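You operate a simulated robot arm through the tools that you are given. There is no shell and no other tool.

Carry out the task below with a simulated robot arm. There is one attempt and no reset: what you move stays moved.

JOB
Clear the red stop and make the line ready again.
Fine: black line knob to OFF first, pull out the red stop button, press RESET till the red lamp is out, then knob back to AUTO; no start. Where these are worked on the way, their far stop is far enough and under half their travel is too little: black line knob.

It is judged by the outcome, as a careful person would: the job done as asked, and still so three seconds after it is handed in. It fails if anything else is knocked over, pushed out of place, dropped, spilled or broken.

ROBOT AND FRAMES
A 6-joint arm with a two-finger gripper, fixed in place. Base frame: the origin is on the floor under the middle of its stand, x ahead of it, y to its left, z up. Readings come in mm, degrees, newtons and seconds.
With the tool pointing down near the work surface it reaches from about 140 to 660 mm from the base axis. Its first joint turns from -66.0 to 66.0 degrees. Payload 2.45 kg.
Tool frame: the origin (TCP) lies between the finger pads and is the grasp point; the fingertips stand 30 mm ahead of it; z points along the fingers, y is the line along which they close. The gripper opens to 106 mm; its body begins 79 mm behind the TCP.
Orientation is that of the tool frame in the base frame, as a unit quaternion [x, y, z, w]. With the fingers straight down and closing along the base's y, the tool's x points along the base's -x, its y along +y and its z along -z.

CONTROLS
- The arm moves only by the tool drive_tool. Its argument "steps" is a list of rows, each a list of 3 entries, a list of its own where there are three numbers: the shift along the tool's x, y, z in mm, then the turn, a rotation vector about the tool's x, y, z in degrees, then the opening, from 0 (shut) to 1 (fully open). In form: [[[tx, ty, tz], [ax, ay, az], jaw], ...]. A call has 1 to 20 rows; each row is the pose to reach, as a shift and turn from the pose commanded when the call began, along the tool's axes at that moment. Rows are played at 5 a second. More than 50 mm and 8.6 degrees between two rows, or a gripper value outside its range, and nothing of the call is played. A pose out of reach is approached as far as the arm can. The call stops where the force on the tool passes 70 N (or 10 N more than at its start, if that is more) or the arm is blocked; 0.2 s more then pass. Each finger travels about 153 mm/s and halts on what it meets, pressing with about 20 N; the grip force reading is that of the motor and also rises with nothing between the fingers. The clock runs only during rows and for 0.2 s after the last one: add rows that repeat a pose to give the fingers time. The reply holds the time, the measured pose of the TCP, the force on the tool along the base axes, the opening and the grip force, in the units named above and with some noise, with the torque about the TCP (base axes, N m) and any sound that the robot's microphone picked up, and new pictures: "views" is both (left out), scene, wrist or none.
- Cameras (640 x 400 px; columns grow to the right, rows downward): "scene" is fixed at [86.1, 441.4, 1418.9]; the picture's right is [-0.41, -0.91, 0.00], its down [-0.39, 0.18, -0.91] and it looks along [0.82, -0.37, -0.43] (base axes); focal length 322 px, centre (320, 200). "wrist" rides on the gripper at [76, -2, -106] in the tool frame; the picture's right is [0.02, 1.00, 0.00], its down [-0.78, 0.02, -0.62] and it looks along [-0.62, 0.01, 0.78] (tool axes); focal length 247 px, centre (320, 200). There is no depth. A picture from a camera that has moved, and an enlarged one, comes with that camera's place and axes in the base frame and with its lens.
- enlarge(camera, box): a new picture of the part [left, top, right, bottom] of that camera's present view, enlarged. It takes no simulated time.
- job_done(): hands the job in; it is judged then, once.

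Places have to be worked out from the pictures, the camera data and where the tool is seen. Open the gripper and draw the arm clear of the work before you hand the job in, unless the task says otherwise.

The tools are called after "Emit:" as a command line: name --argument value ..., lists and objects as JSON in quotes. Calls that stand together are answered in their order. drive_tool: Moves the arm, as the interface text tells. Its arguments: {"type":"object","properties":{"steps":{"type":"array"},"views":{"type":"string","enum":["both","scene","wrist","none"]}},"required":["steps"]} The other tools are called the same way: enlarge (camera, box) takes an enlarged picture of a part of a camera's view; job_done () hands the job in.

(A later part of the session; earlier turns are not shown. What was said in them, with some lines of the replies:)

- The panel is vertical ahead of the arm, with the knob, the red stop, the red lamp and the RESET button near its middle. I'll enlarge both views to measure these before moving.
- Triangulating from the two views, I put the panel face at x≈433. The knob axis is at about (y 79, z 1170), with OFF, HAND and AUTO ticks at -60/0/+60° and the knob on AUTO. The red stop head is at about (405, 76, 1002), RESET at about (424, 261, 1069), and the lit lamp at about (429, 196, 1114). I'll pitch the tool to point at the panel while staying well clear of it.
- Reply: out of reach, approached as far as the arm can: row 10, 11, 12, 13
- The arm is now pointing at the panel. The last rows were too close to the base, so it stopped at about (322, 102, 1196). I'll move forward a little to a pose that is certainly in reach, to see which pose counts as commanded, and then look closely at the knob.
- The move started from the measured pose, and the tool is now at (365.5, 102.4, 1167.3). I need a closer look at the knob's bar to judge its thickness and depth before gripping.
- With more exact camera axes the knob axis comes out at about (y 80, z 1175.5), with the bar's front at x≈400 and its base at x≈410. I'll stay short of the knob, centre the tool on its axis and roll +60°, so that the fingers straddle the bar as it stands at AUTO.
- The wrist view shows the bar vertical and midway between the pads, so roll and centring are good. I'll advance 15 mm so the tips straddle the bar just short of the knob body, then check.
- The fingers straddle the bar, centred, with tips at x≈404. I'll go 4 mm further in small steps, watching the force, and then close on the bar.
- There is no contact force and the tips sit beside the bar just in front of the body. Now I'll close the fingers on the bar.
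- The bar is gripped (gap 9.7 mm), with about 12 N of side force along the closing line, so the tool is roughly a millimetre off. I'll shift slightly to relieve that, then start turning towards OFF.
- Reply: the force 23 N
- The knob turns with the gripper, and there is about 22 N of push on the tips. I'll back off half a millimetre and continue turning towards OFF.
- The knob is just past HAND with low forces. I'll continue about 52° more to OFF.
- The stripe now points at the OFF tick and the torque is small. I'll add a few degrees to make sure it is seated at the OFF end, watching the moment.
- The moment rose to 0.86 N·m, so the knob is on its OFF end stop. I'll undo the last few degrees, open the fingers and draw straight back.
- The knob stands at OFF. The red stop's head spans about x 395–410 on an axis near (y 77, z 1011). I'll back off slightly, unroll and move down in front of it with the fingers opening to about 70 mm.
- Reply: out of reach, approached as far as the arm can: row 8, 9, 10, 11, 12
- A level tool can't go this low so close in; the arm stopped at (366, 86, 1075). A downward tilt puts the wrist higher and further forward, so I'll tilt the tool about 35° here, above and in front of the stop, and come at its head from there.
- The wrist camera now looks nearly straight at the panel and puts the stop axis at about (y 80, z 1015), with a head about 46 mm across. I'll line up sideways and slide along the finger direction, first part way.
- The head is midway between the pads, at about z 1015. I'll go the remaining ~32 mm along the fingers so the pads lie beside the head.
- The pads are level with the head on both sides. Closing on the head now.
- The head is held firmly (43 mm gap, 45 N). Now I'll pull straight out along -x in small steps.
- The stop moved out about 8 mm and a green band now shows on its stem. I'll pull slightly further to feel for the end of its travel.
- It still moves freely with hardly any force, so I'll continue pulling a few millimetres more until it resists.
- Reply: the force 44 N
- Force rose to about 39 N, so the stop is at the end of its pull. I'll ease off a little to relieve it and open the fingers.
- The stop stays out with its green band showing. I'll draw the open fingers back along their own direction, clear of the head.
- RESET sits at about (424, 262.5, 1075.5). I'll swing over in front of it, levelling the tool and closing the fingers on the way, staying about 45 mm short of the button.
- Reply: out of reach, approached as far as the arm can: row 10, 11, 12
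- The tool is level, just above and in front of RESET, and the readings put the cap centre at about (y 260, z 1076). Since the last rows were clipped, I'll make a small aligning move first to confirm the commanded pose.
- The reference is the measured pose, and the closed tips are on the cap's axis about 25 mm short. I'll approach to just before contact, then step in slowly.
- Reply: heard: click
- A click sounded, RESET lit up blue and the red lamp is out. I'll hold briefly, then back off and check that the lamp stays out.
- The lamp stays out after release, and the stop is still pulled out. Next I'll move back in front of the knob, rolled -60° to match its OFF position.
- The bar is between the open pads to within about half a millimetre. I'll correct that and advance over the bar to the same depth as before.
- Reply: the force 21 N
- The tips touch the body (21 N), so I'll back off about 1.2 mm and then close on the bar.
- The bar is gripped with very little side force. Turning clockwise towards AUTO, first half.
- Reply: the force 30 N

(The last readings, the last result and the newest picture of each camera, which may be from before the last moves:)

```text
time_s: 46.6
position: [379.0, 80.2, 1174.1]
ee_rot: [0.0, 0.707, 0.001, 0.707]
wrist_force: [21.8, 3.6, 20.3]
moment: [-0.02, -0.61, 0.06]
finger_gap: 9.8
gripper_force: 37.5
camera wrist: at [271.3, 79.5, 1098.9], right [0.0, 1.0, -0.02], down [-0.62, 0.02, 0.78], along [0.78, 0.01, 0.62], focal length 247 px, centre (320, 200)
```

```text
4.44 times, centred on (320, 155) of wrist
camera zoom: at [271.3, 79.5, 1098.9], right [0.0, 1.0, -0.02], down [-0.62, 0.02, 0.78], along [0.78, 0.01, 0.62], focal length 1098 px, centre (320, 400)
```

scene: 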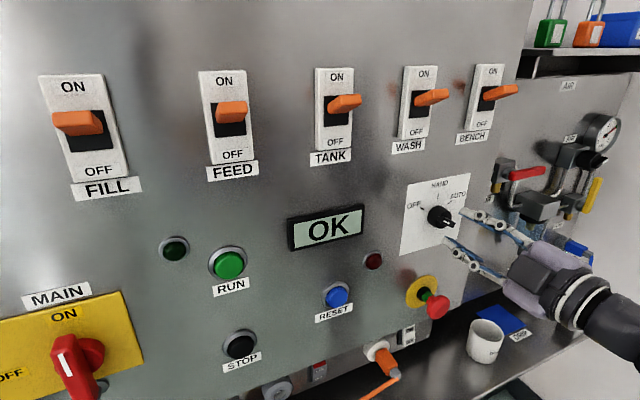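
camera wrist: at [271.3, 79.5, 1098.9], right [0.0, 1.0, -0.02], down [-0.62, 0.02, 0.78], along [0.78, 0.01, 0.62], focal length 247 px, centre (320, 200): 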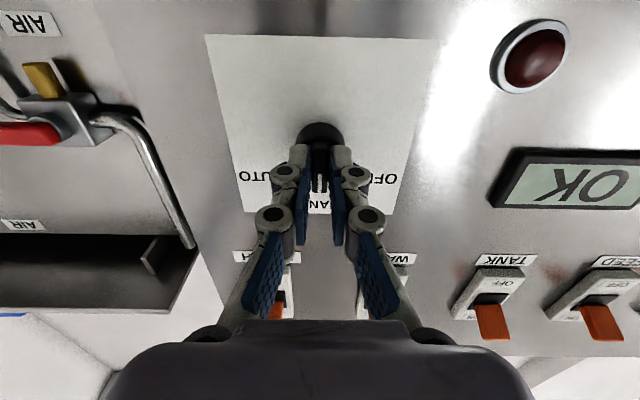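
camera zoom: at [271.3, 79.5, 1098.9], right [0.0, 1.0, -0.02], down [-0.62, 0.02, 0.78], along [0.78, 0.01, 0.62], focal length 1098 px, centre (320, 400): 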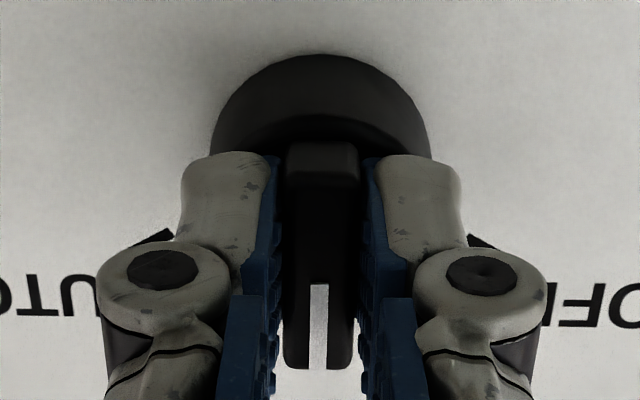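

Halfway, at HAND, with the bar still aligned in the grip. I'll ease the small side loads and continue towards AUTO.

Emit:
drive_tool --steps '[[[-0.7, 0, 0.5], [0, 0, 3], 0], [[-0.7, 0, 0.5], [0, 0, 8], 0], [[-0.7, 0, 0.5], [0, 0, 13], 0], [[-0.7, 0, 0.5], [0, 0, 18], 0], [[-0.7, 0, 0.5], [0, 0, 23], 0], [[-0.7, 0, 0.5], [0, 0, 28], 0], [[-0.7, 0, 0.5], [0, 0, 33], 0], [[-0.7, 0, 0.5], [0, 0, 38], 0], [[-0.7, 0, 0.5], [0, 0, 43], 0], [[-0.7, 0, 0.5], [0, 0, 48], 0], [[-0.7, 0, 0.5], [0, 0, 53], 0], [[-0.7, 0, 0.5], [0, 0, 57], 0], [[-0.7, 0, 0.5], [0, 0, 60], 0], [[-0.7, 0, 0.5], [0, 0, 60], 0]]' --views "both"

Emit:
enlarge --camera "wrist" --box '[260, 110, 380, 200]'

Emit:
enlarge --camera "scene" --box '[400, 170, 480, 235]'

```text
time_s: 49.6
position: [378.0, 80.2, 1174.4]
ee_rot: [0.353, 0.612, 0.353, 0.613]
wrist_force: [-16.4, 5.7, -11.0]
moment: [0.02, 0.55, 0.53]
finger_gap: 9.5
gripper_force: 37.2
camera wrist: at [271.3, 146.4, 1135.8], right [0.0, 0.52, 0.86], down [-0.62, -0.67, 0.4], along [0.78, -0.53, 0.32], focal length 247 px, centre (320, 200)
```

scene: 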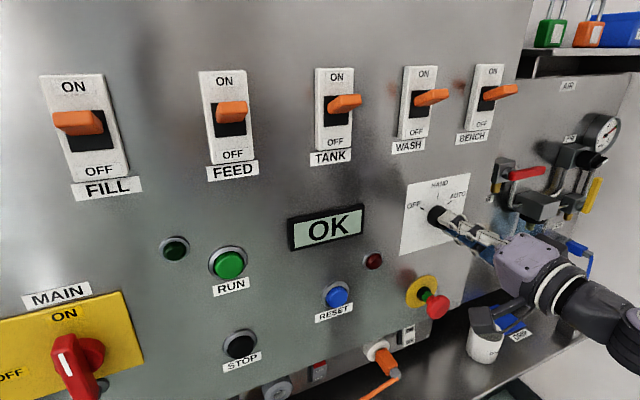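
wrist: 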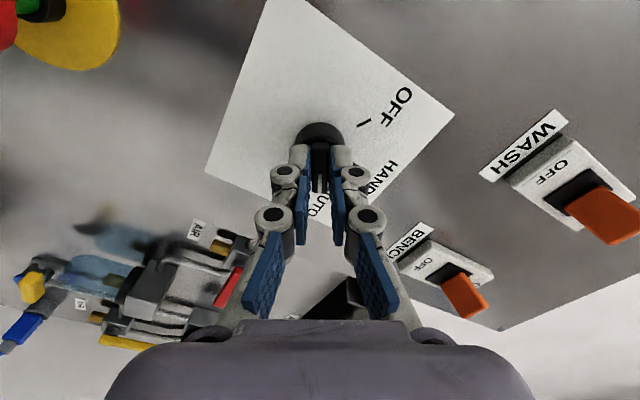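

```text
4.44 times, centred on (320, 155) of wrist
camera zoom: at [271.3, 146.4, 1135.8], right [0.0, 0.52, 0.86], down [-0.62, -0.67, 0.4], along [0.78, -0.53, 0.32], focal length 1098 px, centre (320, 400)
```

zoom: 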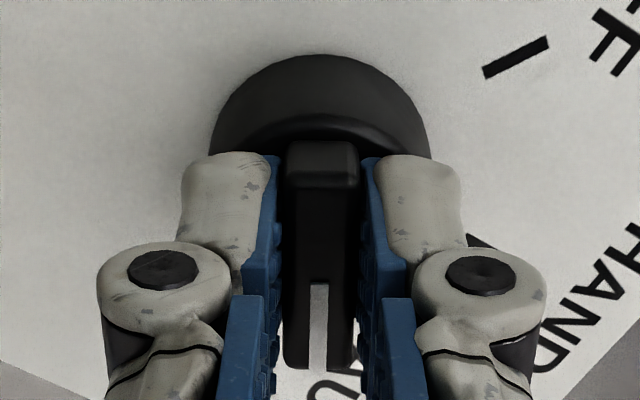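

```text
6.15 times, centred on (440, 202) of scene
camera zoom: at [85.7, 441.6, 1418.9], right [-0.41, -0.91, 0.0], down [-0.39, 0.18, -0.91], along [0.82, -0.37, -0.42], focal length 1985 px, centre (-418, 185)
```

zoom: 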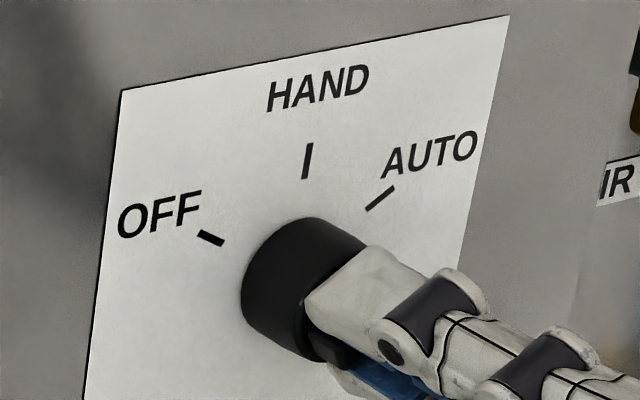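

Roll is now +60° and the bar points at AUTO. As at OFF, I'll add a few degrees to feel the end stop.

Emit:
drive_tool --steps '[[[0, -0.4, -0.4], [0, 0, 2], 0], [[0, -0.4, -0.4], [0, 0, 4], 0], [[0, -0.4, -0.4], [0, 0, 4], 0]]' --views "none"

```text
time_s: 50.4
position: [379.1, 79.6, 1174.8]
ee_rot: [0.374, 0.6, 0.374, 0.6]
wrist_force: [-2.3, 11.0, -11.6]
moment: [-0.85, 0.39, 0.35]
finger_gap: 9.8
gripper_force: 36.8
```

The moment of -0.85 N·m shows the knob is on its AUTO end stop. I'll undo the extra turn, open the fingers and back straight away.

Emit:
drive_tool --steps '[[[0, 0, 0], [0, 0, -3.5], 0], [[0, 0, 0], [0, 0, -3.5], 0.15], [[0, 0, 0], [0, 0, -3.5], 0.3], [[0, 0, 0], [0, 0, -3.5], 0.38], [[0, 0, -8], [0, 0, -3.5], 0.38], [[0, 0, -16], [0, 0, -3.5], 0.38], [[0, 0, -22], [0, 0, -3.5], 0.38], [[0, 0, -22], [0, 0, -3.5], 0.38]]' --views "both"

Emit:
enlarge --camera "wrist" --box '[220, 60, 420, 200]'

Emit:
enlarge --camera "scene" --box '[400, 170, 480, 235]'

```text
time_s: 52.2
position: [356.0, 81.1, 1175.2]
ee_rot: [0.356, 0.61, 0.357, 0.611]
wrist_force: [0.3, -0.1, -0.1]
moment: [0.0, 0.03, -0.01]
finger_gap: 40.4
gripper_force: 0.1
camera wrist: at [249.4, 146.5, 1136.7], right [0.0, 0.51, 0.86], down [-0.62, -0.67, 0.4], along [0.78, -0.53, 0.32], focal length 247 px, centre (320, 200)
```

scene: 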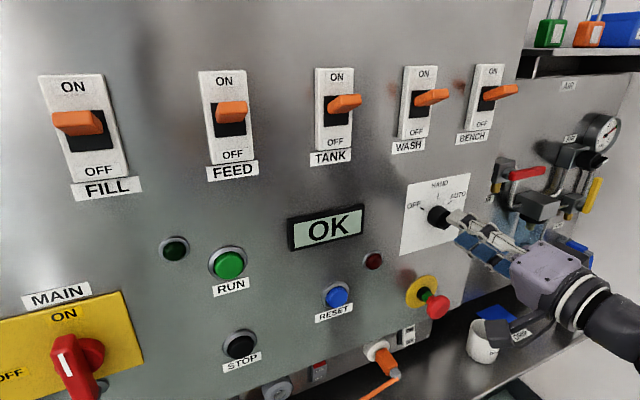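
wrist: 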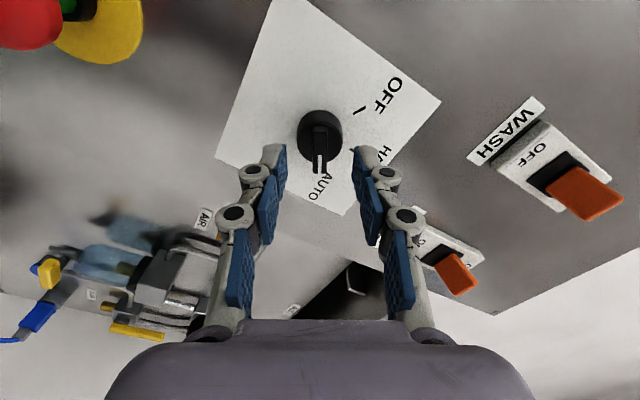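

```text
2.86 times, centred on (320, 130) of wrist
camera zoom: at [249.4, 146.5, 1136.7], right [0.0, 0.51, 0.86], down [-0.62, -0.67, 0.4], along [0.78, -0.53, 0.32], focal length 706 px, centre (320, 400)
```

zoom: 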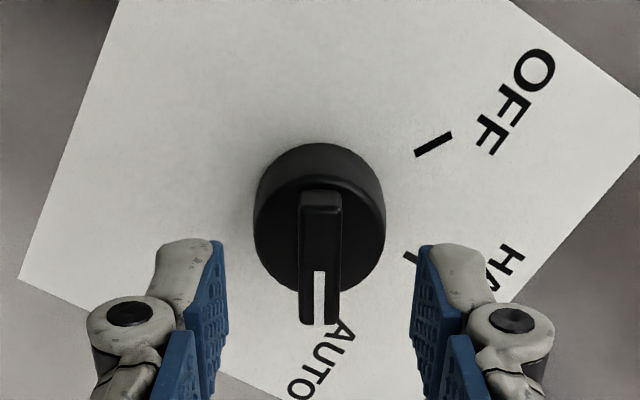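

```text
6.15 times, centred on (440, 202) of scene
camera zoom: at [86.1, 441.4, 1418.9], right [-0.41, -0.91, 0.0], down [-0.39, 0.18, -0.91], along [0.82, -0.37, -0.43], focal length 1985 px, centre (-418, 185)
```

zoom: 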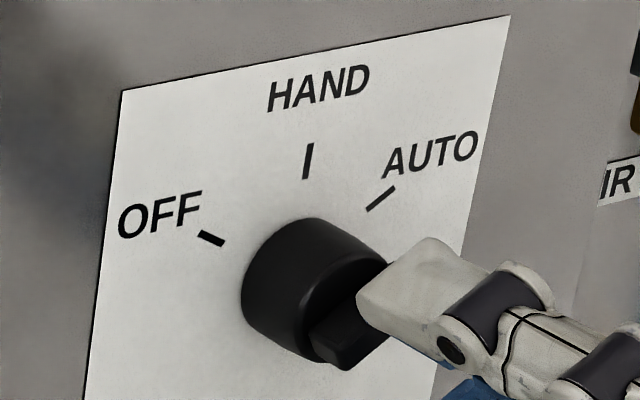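

The knob points at AUTO, the lamp is out and the stop is out. Now I'll draw the arm clear, first unrolling the tool while backing off slightly.

Emit:
drive_tool --steps '[[[0, 0, -2], [0, 0, -7.5], 0.38], [[0, 0, -4], [0, 0, -15], 0.38], [[0, 0, -6], [0, 0, -22.5], 0.38], [[0, 0, -6], [0, 0, -30], 0.38], [[0, 0, -6], [0, 0, -37.5], 0.38], [[0, 0, -6], [0, 0, -45], 0.38], [[0, 0, -6], [0, 0, -52.5], 0.38], [[0, 0, -6], [0, 0, -60], 0.38], [[0, 0, -6], [0, 0, -60], 0.38]]' --views "scene"

```text
time_s: 54.2
position: [350.0, 80.1, 1175.4]
ee_rot: [0.002, 0.707, 0.003, 0.707]
wrist_force: [0.8, 0.2, 0.2]
moment: [0.02, 0.0, 0.0]
finger_gap: 40.5
gripper_force: 0.0
```

scene: 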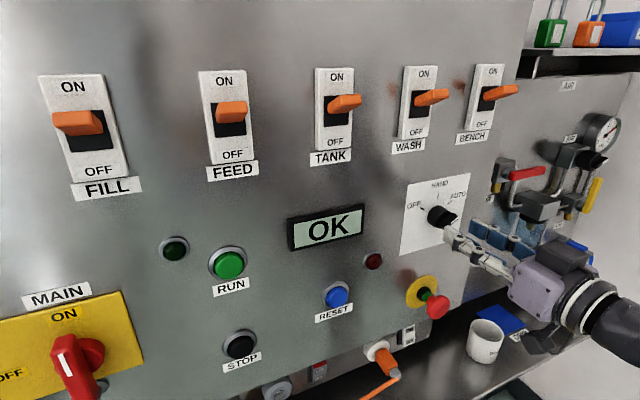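

The tool is unrolled and clear of the knob. I'll pitch it back down while retreating and rising towards the start pose, opening the gripper fully at the end.

Emit:
drive_tool --steps '[[[0, 0, -1], [0, 7, 0], 0.4], [[-2, 2, -4], [0, 14, 0], 0.4], [[-5, 5, -8], [0, 21, 0], 0.4], [[-10, 10, -14], [0, 28, 0], 0.4], [[-17, 16, -21], [0, 35, 0], 0.5], [[-26, 23, -29], [0, 42, 0], 0.5], [[-37, 31, -37], [0, 49, 0], 0.6], [[-50, 39, -45], [0, 56, 0], 0.7], [[-64, 47, -53], [0, 63, 0], 0.8], [[-79, 55, -60], [0, 70, 0], 0.9], [[-95, 62, -66], [0, 77, 0], 1], [[-112, 68, -70], [0, 84, 0], 1], [[-128, 72, -72], [0, 90, 0], 1], [[-128, 72, -72], [0, 90, 0], 1]]' --views "both"

Emit:
enlarge --camera "wrist" --box '[180, 120, 440, 290]'

Emit:
enlarge --camera "scene" --box '[300, 160, 480, 330]'

```text
time_s: 57.2
position: [279.7, 151.7, 1304.9]
ee_rot: [0.0, 1.0, 0.004, 0.0]
wrist_force: [0.6, 0.0, 0.1]
moment: [-0.01, -0.01, 0.02]
finger_gap: 106.1
gripper_force: 0.0
camera wrist: at [202.4, 149.8, 1411.3], right [-0.02, 1.0, 0.01], down [0.78, 0.01, 0.62], along [0.62, 0.02, -0.78], focal length 247 px, centre (320, 200)
```

scene: 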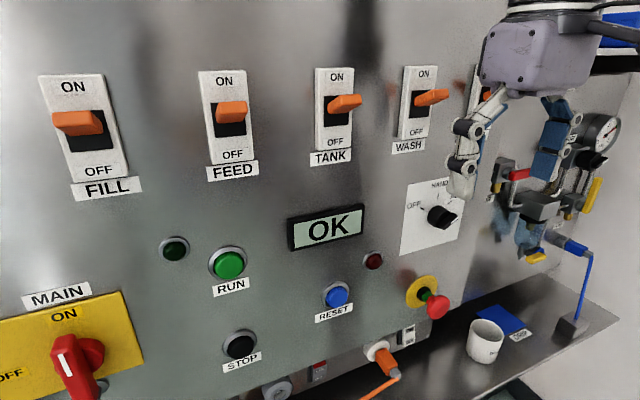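
wrist: 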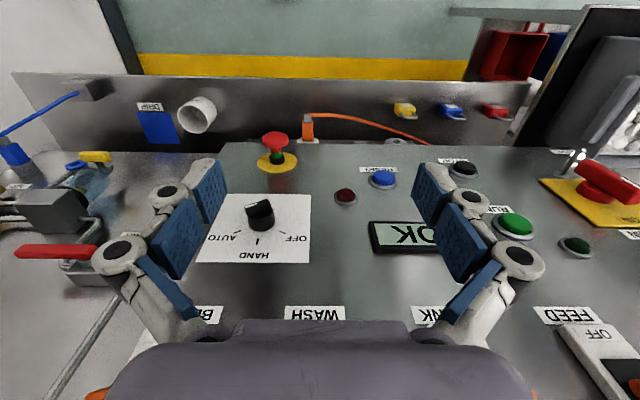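

```text
2.35 times, centred on (310, 205) of wrist
camera zoom: at [202.4, 149.8, 1411.3], right [-0.02, 1.0, 0.01], down [0.78, 0.01, 0.62], along [0.62, 0.02, -0.78], focal length 581 px, centre (344, 188)
```

zoom: 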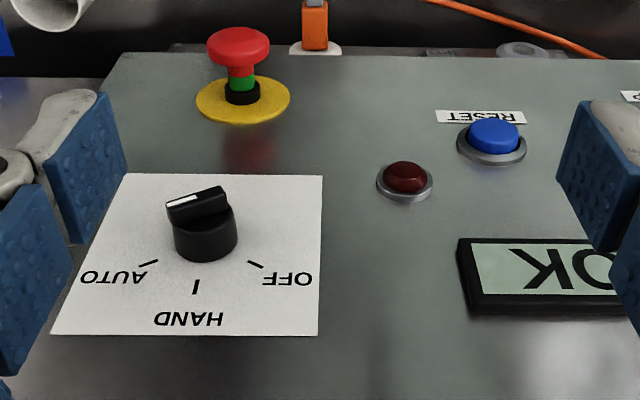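

```text
2.35 times, centred on (390, 245) of scene
camera zoom: at [86.2, 441.4, 1418.9], right [-0.41, -0.91, 0.0], down [-0.39, 0.18, -0.91], along [0.82, -0.37, -0.43], focal length 759 px, centre (155, 94)
```

zoom: 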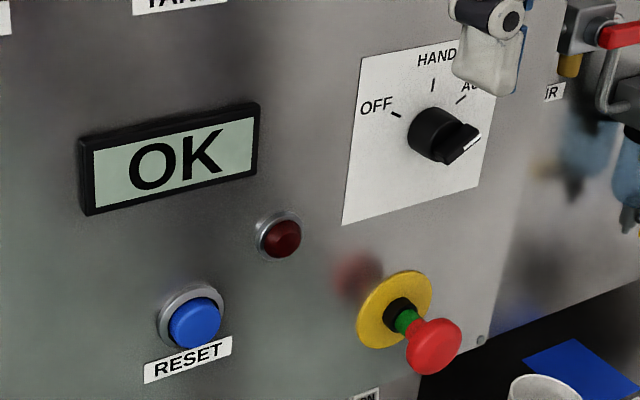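

The final views show the knob at AUTO just as it was at the start, the red stop out with its green band, the red lamp dark, and no start pressed. Everything else is in place, the gripper is open and the arm is clear, so I'm handing in.

Emit:
job_done

```text
The job is handed in.
```

The red stop is cleared and the line is ready again. I did the steps in the order you gave and handed the job in.

- **Knob to OFF:** I turned the black line knob from AUTO to its OFF end stop first.
- **Red stop:** I pulled it out to the end of its travel. It stays out, with the green band showing on its stem.
- **RESET:** I pressed it once. It clicked, the red lamp went out, and the lamp was still out after I let go.
- **Knob to AUTO:** I turned it back to its AUTO end stop.

I did not press RUN. Nothing else was knocked or moved as far as the last pictures show. The gripper is open and the arm is back near its starting position, clear of the panel.
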